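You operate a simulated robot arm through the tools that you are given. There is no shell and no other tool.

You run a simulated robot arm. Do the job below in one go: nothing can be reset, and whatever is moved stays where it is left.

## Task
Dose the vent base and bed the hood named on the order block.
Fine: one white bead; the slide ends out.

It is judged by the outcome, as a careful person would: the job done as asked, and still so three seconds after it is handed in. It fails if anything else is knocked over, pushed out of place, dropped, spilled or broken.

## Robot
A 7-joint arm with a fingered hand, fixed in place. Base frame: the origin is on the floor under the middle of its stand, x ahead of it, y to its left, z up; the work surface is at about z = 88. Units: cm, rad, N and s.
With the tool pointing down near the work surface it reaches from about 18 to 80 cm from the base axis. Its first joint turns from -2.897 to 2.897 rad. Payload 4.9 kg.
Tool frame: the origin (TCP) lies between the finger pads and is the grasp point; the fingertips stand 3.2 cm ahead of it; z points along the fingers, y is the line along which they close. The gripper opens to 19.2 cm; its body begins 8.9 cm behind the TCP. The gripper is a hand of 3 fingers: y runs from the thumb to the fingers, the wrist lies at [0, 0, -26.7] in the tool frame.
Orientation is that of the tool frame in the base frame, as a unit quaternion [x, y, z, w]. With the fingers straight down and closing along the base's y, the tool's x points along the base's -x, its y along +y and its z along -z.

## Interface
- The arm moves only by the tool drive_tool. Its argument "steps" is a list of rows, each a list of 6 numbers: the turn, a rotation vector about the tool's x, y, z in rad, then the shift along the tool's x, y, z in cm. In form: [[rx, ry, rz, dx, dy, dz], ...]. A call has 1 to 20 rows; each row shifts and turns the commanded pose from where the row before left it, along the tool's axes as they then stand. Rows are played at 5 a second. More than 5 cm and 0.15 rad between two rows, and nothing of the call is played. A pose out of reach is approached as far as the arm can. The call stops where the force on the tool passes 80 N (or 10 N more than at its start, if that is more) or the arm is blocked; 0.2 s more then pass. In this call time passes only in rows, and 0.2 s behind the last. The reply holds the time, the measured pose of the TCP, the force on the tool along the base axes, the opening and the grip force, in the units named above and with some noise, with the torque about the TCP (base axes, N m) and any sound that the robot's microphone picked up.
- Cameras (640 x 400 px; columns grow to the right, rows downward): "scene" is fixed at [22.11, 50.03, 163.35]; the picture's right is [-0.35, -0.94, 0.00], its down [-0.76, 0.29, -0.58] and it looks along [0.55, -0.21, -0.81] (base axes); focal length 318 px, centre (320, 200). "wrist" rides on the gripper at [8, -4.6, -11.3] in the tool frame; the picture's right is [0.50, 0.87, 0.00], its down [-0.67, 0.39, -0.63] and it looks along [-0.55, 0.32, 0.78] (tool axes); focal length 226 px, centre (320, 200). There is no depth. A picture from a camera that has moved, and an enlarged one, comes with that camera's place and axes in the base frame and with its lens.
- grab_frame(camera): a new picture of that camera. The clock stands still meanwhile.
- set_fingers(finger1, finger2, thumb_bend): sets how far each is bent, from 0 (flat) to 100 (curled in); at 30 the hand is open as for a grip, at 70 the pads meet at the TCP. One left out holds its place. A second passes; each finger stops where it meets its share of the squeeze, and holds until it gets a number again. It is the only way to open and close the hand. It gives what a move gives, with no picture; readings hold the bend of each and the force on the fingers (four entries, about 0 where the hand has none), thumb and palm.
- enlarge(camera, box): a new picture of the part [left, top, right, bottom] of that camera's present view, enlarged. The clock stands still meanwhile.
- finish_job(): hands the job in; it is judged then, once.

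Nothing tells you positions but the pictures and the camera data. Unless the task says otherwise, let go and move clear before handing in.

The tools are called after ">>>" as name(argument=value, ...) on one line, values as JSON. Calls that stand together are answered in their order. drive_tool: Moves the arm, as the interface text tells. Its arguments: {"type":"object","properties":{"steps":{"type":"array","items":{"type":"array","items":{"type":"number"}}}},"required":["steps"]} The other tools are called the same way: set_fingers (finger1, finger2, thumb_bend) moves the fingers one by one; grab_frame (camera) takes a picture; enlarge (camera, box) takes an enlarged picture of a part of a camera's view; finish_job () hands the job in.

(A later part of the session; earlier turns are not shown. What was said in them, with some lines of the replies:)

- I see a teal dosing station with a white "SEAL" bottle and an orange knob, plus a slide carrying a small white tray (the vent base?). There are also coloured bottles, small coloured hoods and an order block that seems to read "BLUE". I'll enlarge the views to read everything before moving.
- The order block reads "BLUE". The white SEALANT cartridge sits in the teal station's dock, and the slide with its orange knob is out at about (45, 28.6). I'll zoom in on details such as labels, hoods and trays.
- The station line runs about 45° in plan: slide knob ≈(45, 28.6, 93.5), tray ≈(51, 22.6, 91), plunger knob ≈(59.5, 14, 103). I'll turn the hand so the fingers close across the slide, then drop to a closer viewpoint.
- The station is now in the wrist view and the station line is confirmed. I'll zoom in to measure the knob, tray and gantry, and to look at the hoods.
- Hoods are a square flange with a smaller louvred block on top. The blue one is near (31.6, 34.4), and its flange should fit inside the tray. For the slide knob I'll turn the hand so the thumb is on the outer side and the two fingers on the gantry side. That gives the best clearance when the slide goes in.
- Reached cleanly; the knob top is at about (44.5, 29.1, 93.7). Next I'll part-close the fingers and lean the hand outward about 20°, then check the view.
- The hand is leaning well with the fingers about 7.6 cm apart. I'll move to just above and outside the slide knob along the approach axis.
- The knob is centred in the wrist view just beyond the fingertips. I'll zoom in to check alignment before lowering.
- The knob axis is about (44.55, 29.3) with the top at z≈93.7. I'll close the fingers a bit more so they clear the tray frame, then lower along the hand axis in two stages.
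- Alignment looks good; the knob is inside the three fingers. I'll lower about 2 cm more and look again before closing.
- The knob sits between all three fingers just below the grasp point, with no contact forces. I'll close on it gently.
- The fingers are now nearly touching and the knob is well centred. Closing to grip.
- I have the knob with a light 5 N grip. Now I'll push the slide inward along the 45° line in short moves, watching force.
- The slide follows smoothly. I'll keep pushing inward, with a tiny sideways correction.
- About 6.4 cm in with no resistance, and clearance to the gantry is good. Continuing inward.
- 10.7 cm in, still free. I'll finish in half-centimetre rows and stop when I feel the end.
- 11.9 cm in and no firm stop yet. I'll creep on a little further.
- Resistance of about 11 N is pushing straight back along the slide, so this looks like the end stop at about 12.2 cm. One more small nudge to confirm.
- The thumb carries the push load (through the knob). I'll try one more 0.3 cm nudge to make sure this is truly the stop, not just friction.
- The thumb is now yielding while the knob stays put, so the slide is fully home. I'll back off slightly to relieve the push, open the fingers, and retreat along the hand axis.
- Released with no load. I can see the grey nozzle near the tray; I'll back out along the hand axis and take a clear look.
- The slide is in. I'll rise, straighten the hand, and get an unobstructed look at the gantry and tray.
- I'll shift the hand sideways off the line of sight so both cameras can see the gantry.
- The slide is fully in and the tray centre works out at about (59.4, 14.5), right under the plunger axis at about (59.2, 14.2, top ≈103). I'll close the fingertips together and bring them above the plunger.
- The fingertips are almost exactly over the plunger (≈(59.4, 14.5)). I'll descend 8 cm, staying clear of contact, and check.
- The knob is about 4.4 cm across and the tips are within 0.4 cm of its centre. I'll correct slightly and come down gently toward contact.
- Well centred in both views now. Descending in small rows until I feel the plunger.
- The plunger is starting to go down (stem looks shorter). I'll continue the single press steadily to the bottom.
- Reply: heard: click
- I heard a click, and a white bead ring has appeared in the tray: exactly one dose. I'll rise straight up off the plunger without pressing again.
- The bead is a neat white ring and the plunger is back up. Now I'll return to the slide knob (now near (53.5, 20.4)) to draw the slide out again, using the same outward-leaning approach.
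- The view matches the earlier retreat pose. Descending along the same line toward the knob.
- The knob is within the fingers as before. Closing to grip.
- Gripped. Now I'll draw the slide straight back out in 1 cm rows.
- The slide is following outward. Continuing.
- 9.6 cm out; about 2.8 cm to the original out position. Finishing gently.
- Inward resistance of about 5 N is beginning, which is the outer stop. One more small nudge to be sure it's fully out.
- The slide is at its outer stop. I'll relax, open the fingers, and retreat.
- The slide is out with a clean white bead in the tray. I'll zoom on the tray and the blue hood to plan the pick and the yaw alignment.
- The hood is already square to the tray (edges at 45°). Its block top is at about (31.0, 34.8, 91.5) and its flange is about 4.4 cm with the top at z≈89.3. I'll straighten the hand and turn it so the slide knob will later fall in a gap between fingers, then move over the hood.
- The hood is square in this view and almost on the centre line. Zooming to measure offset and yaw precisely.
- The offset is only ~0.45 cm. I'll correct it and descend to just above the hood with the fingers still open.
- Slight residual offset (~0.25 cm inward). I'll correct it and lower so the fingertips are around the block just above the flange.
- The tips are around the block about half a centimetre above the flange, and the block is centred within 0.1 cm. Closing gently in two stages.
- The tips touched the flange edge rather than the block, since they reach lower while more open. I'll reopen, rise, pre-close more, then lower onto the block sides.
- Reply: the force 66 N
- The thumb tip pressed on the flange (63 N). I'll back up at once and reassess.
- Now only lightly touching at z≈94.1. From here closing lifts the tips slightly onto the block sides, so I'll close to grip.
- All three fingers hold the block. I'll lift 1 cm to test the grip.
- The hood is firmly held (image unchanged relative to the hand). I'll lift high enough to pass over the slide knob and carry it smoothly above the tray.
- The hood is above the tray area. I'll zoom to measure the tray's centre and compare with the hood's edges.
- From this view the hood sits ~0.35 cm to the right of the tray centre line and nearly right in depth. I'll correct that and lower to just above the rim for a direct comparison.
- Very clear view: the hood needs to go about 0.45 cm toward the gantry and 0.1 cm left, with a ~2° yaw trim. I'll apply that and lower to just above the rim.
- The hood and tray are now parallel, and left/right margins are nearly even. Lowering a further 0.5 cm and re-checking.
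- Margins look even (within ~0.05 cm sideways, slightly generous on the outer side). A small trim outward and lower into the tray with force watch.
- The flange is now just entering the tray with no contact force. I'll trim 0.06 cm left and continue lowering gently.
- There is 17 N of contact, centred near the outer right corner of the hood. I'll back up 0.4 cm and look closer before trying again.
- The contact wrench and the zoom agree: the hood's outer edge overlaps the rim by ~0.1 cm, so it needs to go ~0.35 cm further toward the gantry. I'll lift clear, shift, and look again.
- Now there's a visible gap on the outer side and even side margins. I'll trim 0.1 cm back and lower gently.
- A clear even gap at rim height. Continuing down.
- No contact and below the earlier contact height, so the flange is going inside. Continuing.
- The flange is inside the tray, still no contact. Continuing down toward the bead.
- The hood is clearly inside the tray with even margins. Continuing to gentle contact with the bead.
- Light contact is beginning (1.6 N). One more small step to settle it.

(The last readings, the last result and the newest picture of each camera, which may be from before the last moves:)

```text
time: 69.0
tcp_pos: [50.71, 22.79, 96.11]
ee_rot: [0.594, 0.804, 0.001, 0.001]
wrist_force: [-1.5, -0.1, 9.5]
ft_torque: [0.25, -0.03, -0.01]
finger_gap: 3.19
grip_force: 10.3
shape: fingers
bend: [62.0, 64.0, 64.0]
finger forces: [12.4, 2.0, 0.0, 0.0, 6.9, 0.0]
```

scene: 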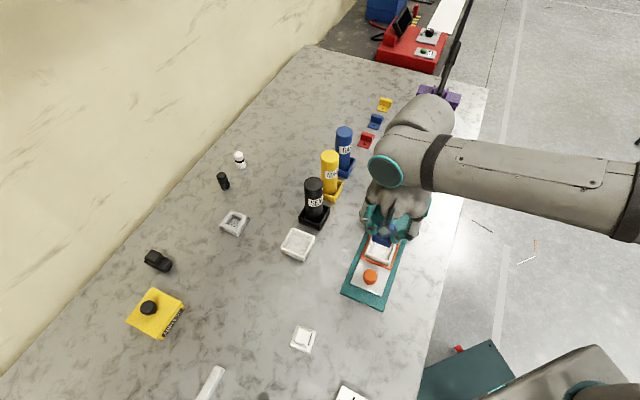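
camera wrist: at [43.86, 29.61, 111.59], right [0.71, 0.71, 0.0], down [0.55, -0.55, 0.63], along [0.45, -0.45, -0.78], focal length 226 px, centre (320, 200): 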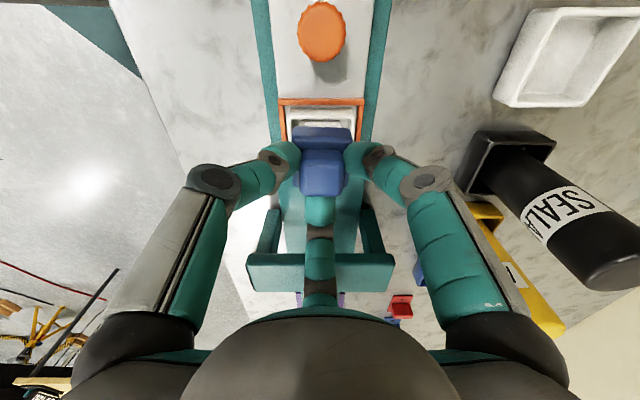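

The load is now at finger 1's tip on the tray rim rather than the hood. I'll rise 0.35 cm so the tips clear the rim as they open, then release so the hood settles in the tray.

>>> drive_tool(steps=[[0, 0, 0, 0, 0, -0.4]])

>>> set_fingers(finger1=60.5, finger2=60.5, thumb_bend=60.5)

>>> grab_frame(camera="wrist")

>>> enlarge(camera="wrist", box=[265, 90, 375, 190])

>>> enlarge(camera="scene", box=[360, 220, 410, 270])

```text
time: 69.4
tcp_pos: [50.58, 22.7, 96.3]
ee_rot: [0.595, 0.804, -0.002, -0.001]
wrist_force: [-0.5, -0.2, -0.6]
ft_torque: [-0.01, -0.01, 0.0]
finger_gap: 3.21
grip_force: 6.4
shape: fingers
bend: [62.0, 64.0, 64.0]
finger forces: [4.8, 1.9, 0.1, 0.0, 4.9, 0.1]
```

```text
time: 70.4
tcp_pos: [50.66, 22.69, 96.23]
ee_rot: [0.595, 0.804, 0.0, 0.001]
wrist_force: [-0.3, 0.0, -0.4]
ft_torque: [-0.02, -0.01, 0.01]
finger_gap: 4.15
grip_force: 0.1
shape: fingers
bend: [60.0, 60.0, 60.0]
finger forces: [0.0, 0.1, 0.0, 0.1, 0.0, 0.0]
```

```text
taken
camera wrist: at [43.98, 29.01, 107.56], right [0.68, 0.73, 0.0], down [0.57, -0.53, 0.63], along [0.46, -0.43, -0.78], focal length 226 px, centre (320, 200)
```

wrist: 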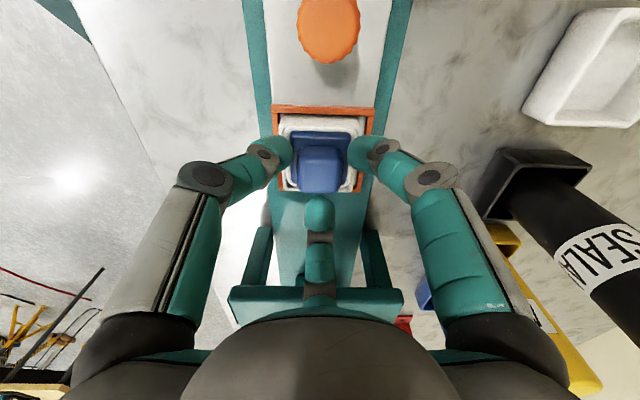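

```text
4.00 times, centred on (320, 140) of wrist
camera zoom: at [43.98, 29.01, 107.56], right [0.68, 0.73, 0.0], down [0.57, -0.53, 0.63], along [0.46, -0.43, -0.78], focal length 904 px, centre (320, 440)
```

zoom: 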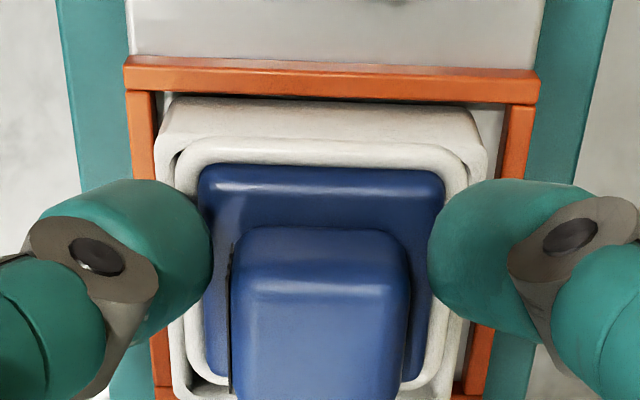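

```text
8.00 times, centred on (385, 245) of scene
camera zoom: at [22.11, 50.03, 163.35], right [-0.35, -0.94, 0.0], down [-0.76, 0.29, -0.58], along [0.55, -0.21, -0.81], focal length 2540 px, centre (-200, -160)
```

zoom: 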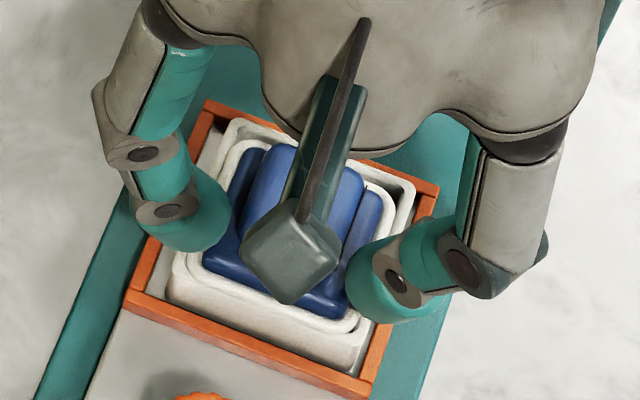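

The hood has dropped into the tray and white sealant now shows as an even ring around its flange. I'll rise clear and look at how it sits.

>>> drive_tool(steps=[[0, 0, 0, 0, 0, -0.6], [0, 0, 0, 0, 0, -1.5], [0, 0, 0, 0, 0, -3], [0, 0, 0, 0, 0, -4], [0, 0, 0, 4, 0, 0]])

>>> grab_frame(camera="wrist")

>>> enlarge(camera="scene", box=[350, 210, 420, 280])

```text
time: 71.6
tcp_pos: [49.41, 26.66, 105.41]
ee_rot: [0.594, 0.805, -0.001, 0.0]
wrist_force: [-0.3, -0.3, -0.6]
ft_torque: [-0.04, 0.0, 0.0]
finger_gap: 4.16
grip_force: 0.0
shape: fingers
bend: [60.0, 60.0, 60.0]
finger forces: [0.1, 0.0, 0.0, 0.0, 0.0, 0.0]
```

```text
taken
camera wrist: at [42.72, 32.96, 116.6], right [0.68, 0.73, 0.0], down [0.57, -0.53, 0.63], along [0.46, -0.43, -0.78], focal length 226 px, centre (320, 200)
```

wrist: 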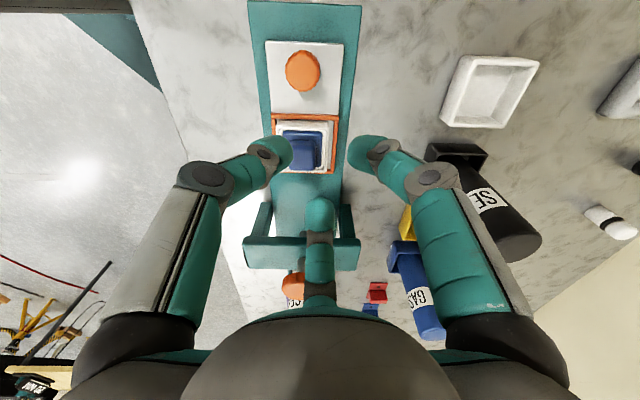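

```text
5.71 times, centred on (385, 245) of scene
camera zoom: at [22.11, 50.03, 163.35], right [-0.35, -0.94, 0.0], down [-0.76, 0.29, -0.58], along [0.55, -0.21, -0.81], focal length 1814 px, centre (-51, -57)
```

zoom: 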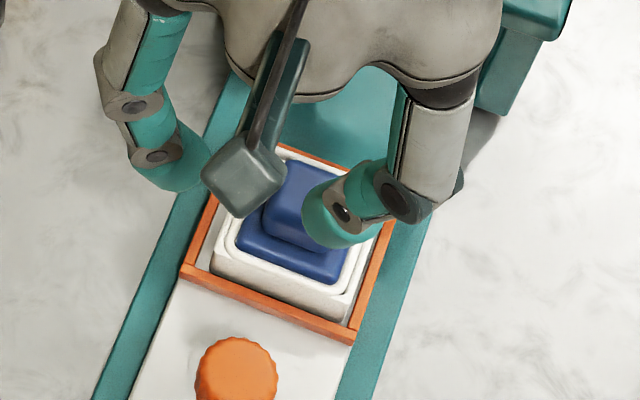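

>>> enlarge(camera="wrist", box=[260, 100, 350, 185])

>>> drive_tool(steps=[[0, 0, 0, 0, -4, -1], [0, 0, 0, 0, -4, -1], [0, 0, 0, 0, -4, -1]])

>>> grab_frame(camera="scene")

>>> enlarge(camera="scene", box=[350, 210, 420, 280])

>>> grab_frame(camera="wrist")

```text
4.71 times, centred on (305, 142) of wrist
camera zoom: at [42.72, 32.96, 116.6], right [0.68, 0.73, 0.0], down [0.57, -0.53, 0.63], along [0.46, -0.43, -0.78], focal length 1064 px, centre (391, 471)
```

zoom: 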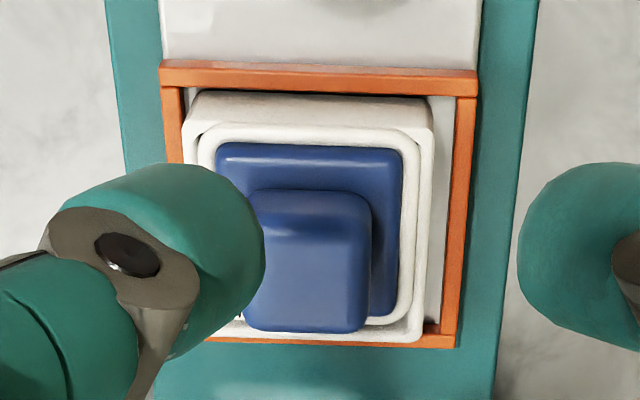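

```text
time: 72.4
tcp_pos: [37.89, 22.73, 108.39]
ee_rot: [0.594, 0.805, 0.0, 0.0]
wrist_force: [-0.3, 0.7, 0.0]
ft_torque: [0.02, -0.04, -0.02]
finger_gap: 4.18
grip_force: 0.0
shape: fingers
bend: [60.0, 60.0, 60.0]
finger forces: [0.0, 0.1, 0.0, 0.0, 0.0, 0.0]
```

```text
taken
```

scene: 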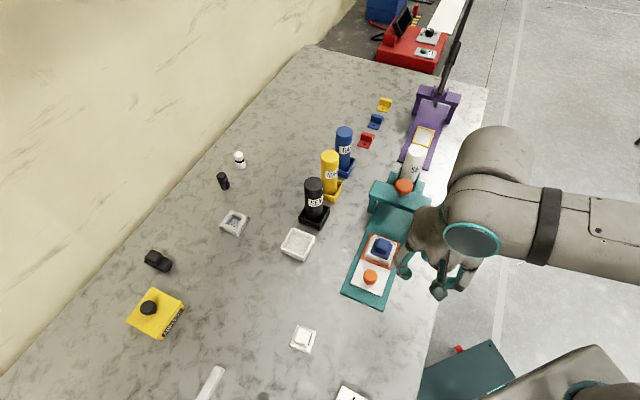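

```text
5.71 times, centred on (385, 245) of scene
camera zoom: at [22.11, 50.03, 163.35], right [-0.35, -0.94, 0.0], down [-0.76, 0.29, -0.58], along [0.55, -0.21, -0.81], focal length 1814 px, centre (-51, -57)
```

zoom: 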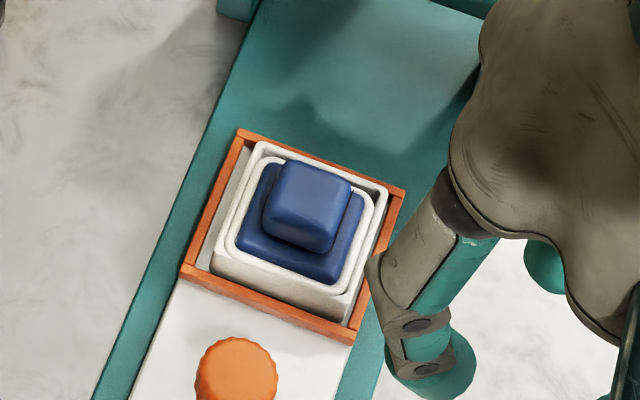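

```text
taken
camera wrist: at [31.18, 29.03, 119.64], right [0.68, 0.73, 0.0], down [0.57, -0.53, 0.63], along [0.46, -0.43, -0.78], focal length 226 px, centre (320, 200)
```

wrist: 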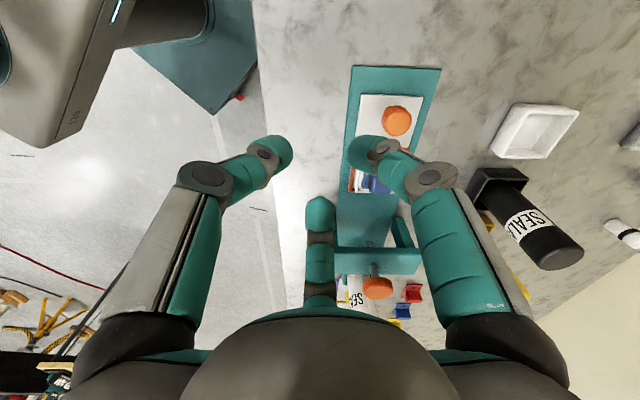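

The blue hood sits squarely in the vent base with an even white squeeze-out, and the slide is out. To bed it properly I'll press its top lightly with closed fingertips; first moving above it.

>>> set_fingers(finger1=70, finger2=70, thumb_bend=70)

>>> drive_tool(steps=[[0, 0, 0, -0.92, 3.08, 0], [0, 0, 0, -0.92, 3.08, 0], [0, 0, 0, -0.92, 3.08, 0], [0, 0, 0, -0.92, 3.08, 0], [0, 0, 0, 0, 0, 3], [0, 0, 0, 0, 0, 3]])

>>> grab_frame(camera="wrist")

>>> enlarge(camera="wrist", box=[260, 90, 380, 200])

>>> enlarge(camera="scene", box=[350, 210, 420, 280])

```text
time: 73.4
tcp_pos: [37.99, 22.86, 108.44]
ee_rot: [0.594, 0.804, -0.001, 0.0]
wrist_force: [-0.7, -0.6, -0.5]
ft_torque: [0.01, 0.01, 0.03]
finger_gap: 0.34
grip_force: 0.1
shape: fingers
bend: [69.0, 69.0, 70.0]
finger forces: [0.0, 0.1, 0.0, 0.1, 0.1, 0.0]
```

```text
time: 74.8
tcp_pos: [51.11, 23.05, 102.12]
ee_rot: [0.594, 0.804, 0.001, 0.0]
wrist_force: [-0.1, 0.1, 0.5]
ft_torque: [0.03, 0.05, 0.04]
finger_gap: 0.37
grip_force: 0.1
shape: fingers
bend: [69.0, 69.0, 70.0]
finger forces: [0.0, 0.0, 0.1, 0.0, 0.0, 0.0]
```

```text
taken
camera wrist: at [44.4, 29.33, 113.31], right [0.68, 0.73, 0.0], down [0.57, -0.53, 0.63], along [0.46, -0.43, -0.78], focal length 226 px, centre (320, 200)
```

wrist: 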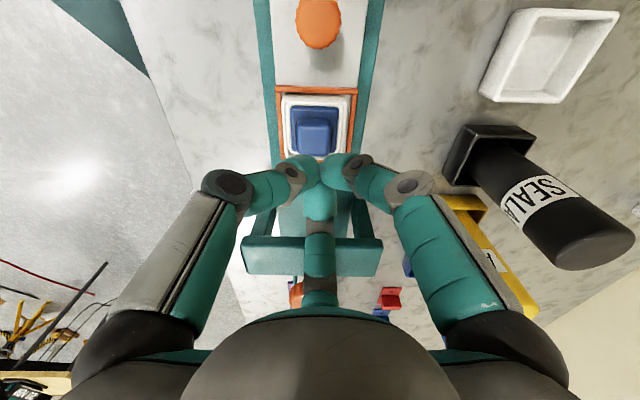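

```text
3.64 times, centred on (320, 145) of wrist
camera zoom: at [44.4, 29.33, 113.31], right [0.68, 0.73, 0.0], down [0.57, -0.53, 0.63], along [0.46, -0.43, -0.78], focal length 822 px, centre (320, 400)
```

zoom: 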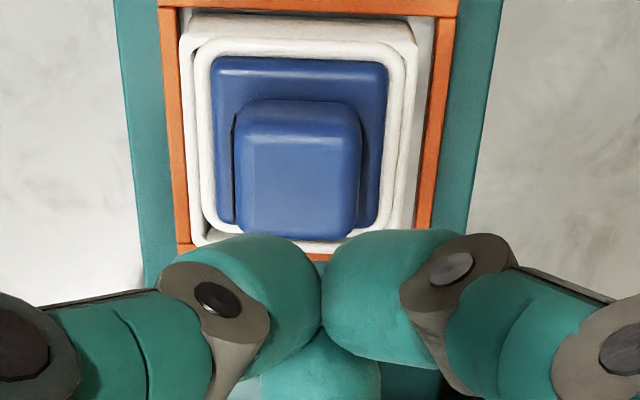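

```text
5.71 times, centred on (385, 245) of scene
camera zoom: at [22.11, 50.03, 163.35], right [-0.35, -0.94, 0.0], down [-0.76, 0.29, -0.58], along [0.55, -0.21, -0.81], focal length 1814 px, centre (-51, -57)
```

zoom: 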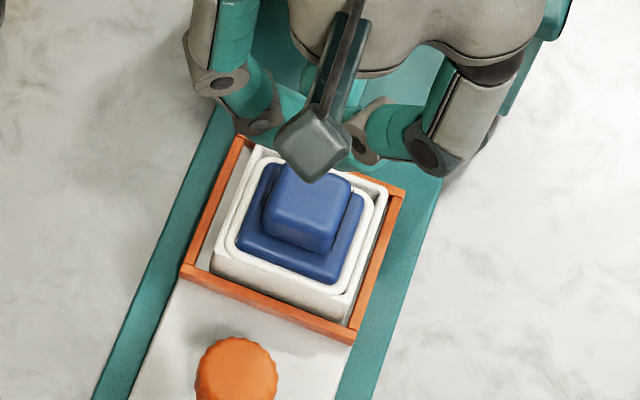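

The hood is centred with an even white ring. I'll shift ~0.5 cm to be right over the block and come down for a light press.

>>> drive_tool(steps=[[0, 0, 0, -0.12, -0.51, 1], [0, 0, 0, 0, 0, 1.5]])

>>> enlarge(camera="wrist", box=[260, 90, 380, 200])

>>> enlarge(camera="scene", box=[350, 200, 420, 270])

```text
time: 75.4
tcp_pos: [50.45, 22.65, 99.83]
ee_rot: [0.594, 0.804, 0.0, 0.0]
wrist_force: [-0.4, 0.6, 0.2]
ft_torque: [0.0, 0.05, -0.01]
finger_gap: 0.35
grip_force: 0.0
shape: fingers
bend: [69.0, 69.0, 70.0]
finger forces: [0.0, 0.1, 0.0, 0.1, 0.0, 0.0]
```

```text
3.64 times, centred on (320, 145) of wrist
camera zoom: at [43.67, 29.03, 110.92], right [0.68, 0.73, 0.0], down [0.57, -0.53, 0.63], along [0.46, -0.43, -0.78], focal length 822 px, centre (320, 400)
```

zoom: 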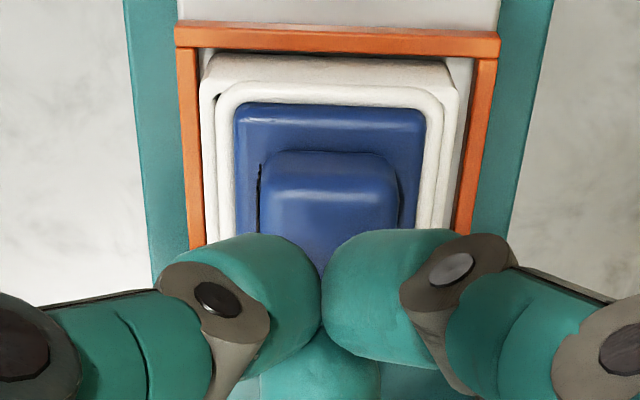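

```text
5.71 times, centred on (385, 235) of scene
camera zoom: at [22.11, 50.03, 163.35], right [-0.35, -0.94, 0.0], down [-0.76, 0.29, -0.58], along [0.55, -0.21, -0.81], focal length 1814 px, centre (-51, 0)
```

zoom: 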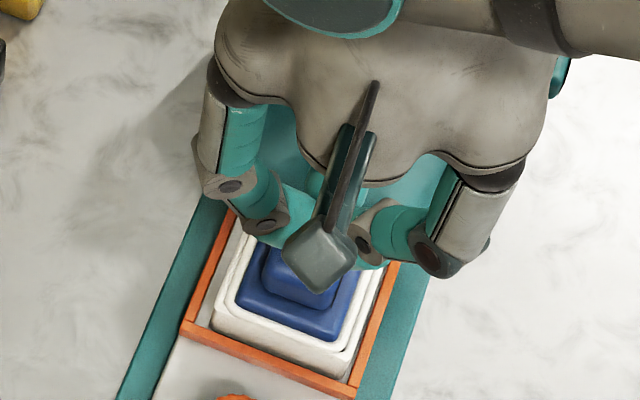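

Nearly centred; trimming 0.2 cm and descending in small steps until I feel light contact.

>>> drive_tool(steps=[[0, 0, 0, 0.1, 0.17, 0.6], [0, 0, 0, 0, 0, 0.5], [0, 0, 0, 0, 0, 0.4], [0, 0, 0, 0, 0, 0.3]])

>>> enlarge(camera="wrist", box=[260, 90, 380, 200])

```text
time: 76.4
tcp_pos: [50.43, 22.74, 98.07]
ee_rot: [0.593, 0.805, 0.0, 0.0]
wrist_force: [-0.3, 0.0, 1.0]
ft_torque: [-0.02, 0.02, 0.0]
finger_gap: 0.34
grip_force: 0.0
shape: fingers
bend: [69.0, 69.0, 70.0]
finger forces: [0.0, 0.1, 0.0, 0.0, 0.0, 0.1]
```

```text
3.64 times, centred on (320, 145) of wrist
camera zoom: at [43.8, 29.12, 109.32], right [0.68, 0.73, 0.0], down [0.57, -0.53, 0.63], along [0.46, -0.43, -0.78], focal length 822 px, centre (320, 400)
```

zoom: 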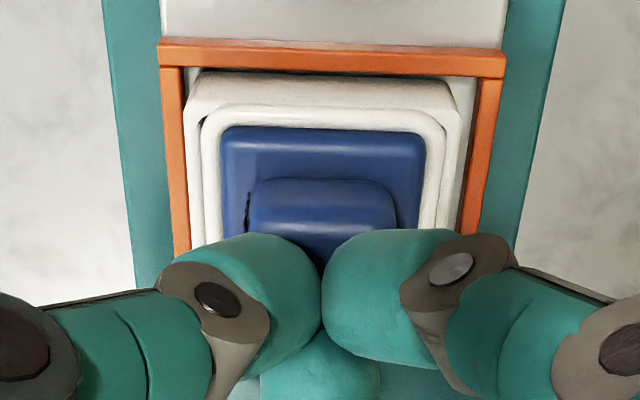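

>>> drive_tool(steps=[[0, 0, 0, 0, 0, 0.25], [0, 0, 0, 0, 0, 0.25]])

>>> enlarge(camera="wrist", box=[260, 90, 380, 200])

```text
time: 77.0
tcp_pos: [50.56, 22.93, 97.81]
ee_rot: [0.594, 0.804, 0.0, 0.0]
wrist_force: [-0.1, -0.1, 4.4]
ft_torque: [0.01, 0.04, -0.02]
finger_gap: 0.34
grip_force: 3.8
shape: fingers
bend: [70.0, 70.0, 70.0]
finger forces: [2.5, 2.3, 0.0, 0.0, 2.3, 0.1]
```

```text
3.64 times, centred on (320, 145) of wrist
camera zoom: at [43.86, 29.17, 108.92], right [0.68, 0.73, 0.0], down [0.57, -0.53, 0.63], along [0.46, -0.43, -0.78], focal length 822 px, centre (320, 400)
```

zoom: 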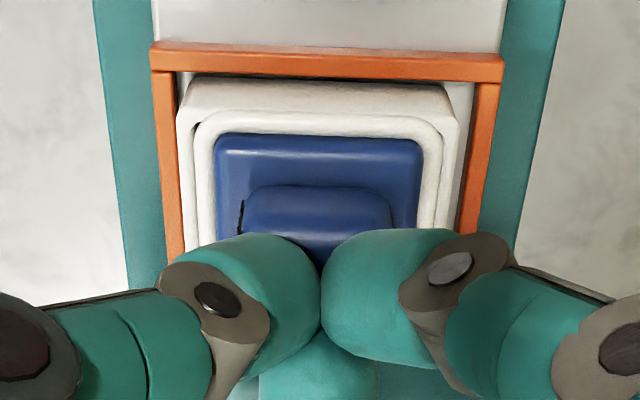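

Even contact of 4.4 N on all three tips, well centred. I'll press a little more to bed it.

>>> drive_tool(steps=[[0, 0, 0, 0, 0, 0.12]])

```text
time: 77.4
tcp_pos: [50.61, 22.96, 97.74]
ee_rot: [0.594, 0.804, 0.001, 0.001]
wrist_force: [-1.2, -0.8, 15.8]
ft_torque: [-0.02, 0.11, 0.0]
finger_gap: 0.26
grip_force: 9.7
shape: fingers
bend: [70.0, 70.0, 70.0]
finger forces: [5.1, 5.5, 0.1, 0.0, 9.0, 0.0]
```

15.8 N with no further travel, so the hood is fully bedded on the base. Rising straight up and moving clear.

>>> drive_tool(steps=[[0, 0, 0, 0, 0, -0.4], [0, 0, 0, 0, 0, -1.5], [0, 0, 0, 0, 0, -3], [0, 0, 0, 0, 0, -4], [0, 0, 0, 0, 0, -4], [0, 0, 0, 0, 0, -4], [0, 0, 0, 0, -4, 0], [0, 0, 0, 0, -4, 0], [0, 0, 0, 0, -4, 0], [0, 0, 0, -3, -3, 0], [0, 0, 0, -3, -3, 0]])

>>> grab_frame(camera="scene")

>>> enlarge(camera="scene", box=[330, 150, 450, 310])

>>> enlarge(camera="scene", box=[355, 220, 410, 290])

>>> grab_frame(camera="wrist")

```text
time: 79.8
tcp_pos: [35.09, 11.92, 114.26]
ee_rot: [0.594, 0.805, 0.001, 0.001]
wrist_force: [-0.2, -1.1, -0.6]
ft_torque: [0.03, -0.01, 0.02]
finger_gap: 0.34
grip_force: 0.1
shape: fingers
bend: [70.0, 70.0, 70.0]
finger forces: [0.0, 0.1, 0.0, 0.0, 0.1, 0.1]
```

```text
taken
```

scene: 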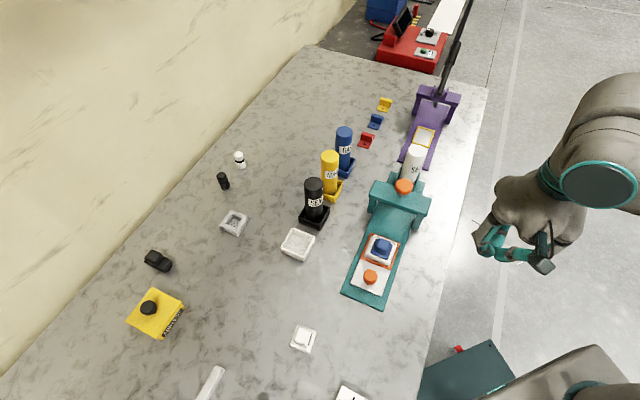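

```text
2.50 times, centred on (390, 230) of scene
camera zoom: at [22.11, 50.03, 163.35], right [-0.35, -0.94, 0.0], down [-0.76, 0.29, -0.58], along [0.55, -0.21, -0.81], focal length 794 px, centre (145, 125)
```

zoom: 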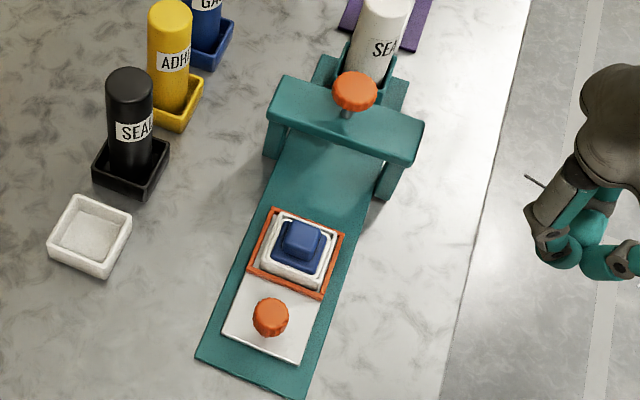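

```text
5.71 times, centred on (382, 255) of scene
camera zoom: at [22.11, 50.03, 163.35], right [-0.35, -0.94, 0.0], down [-0.76, 0.29, -0.58], along [0.55, -0.21, -0.81], focal length 1814 px, centre (-37, -114)
```

zoom: 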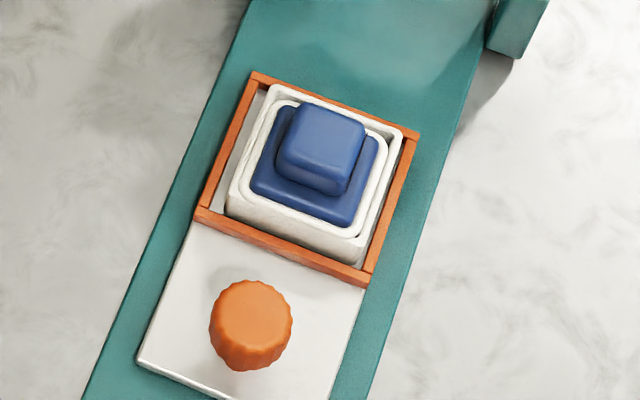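

```text
taken
camera wrist: at [28.43, 18.17, 125.56], right [0.68, 0.73, 0.0], down [0.57, -0.53, 0.63], along [0.46, -0.43, -0.78], focal length 226 px, centre (320, 200)
```

wrist: 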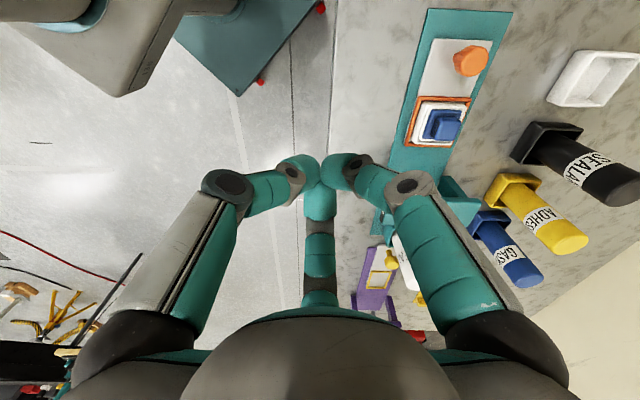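

Everything checks out:
- The blue hood is bedded squarely in the vent base, with one even white bead.
- The slide is back at its out position and the plunger has sprung back up.
- Nothing else has moved, and the hand is empty and well clear.

I'm handing the job in now.

>>> finish_job()

```text
The job is handed in.
```

The job is handed in: the vent base has one bead of white sealant and the blue hood is bedded in it. The slide is back at its out position.

- **Dose:** I pushed the slide fully in and pressed the plunger once. It clicked, a white bead appeared, and the plunger sprang back up.
- **Hood:** The order block read BLUE. The blue hood sits level and centred, with white sealant showing evenly around its flange. I pressed it down at about 16 N and it did not move further.
- **Contacts along the way:** While gripping the hood, the thumb pressed on its flange at about 60 N before I backed off. On the first try at lowering, the hood's edge touched the vent base rim at about 17 N. I saw no damage or shift from either in the pictures.
- **Everything else:** In the last scene picture nothing else had moved or been knocked over. The hand is empty and clear of the work.
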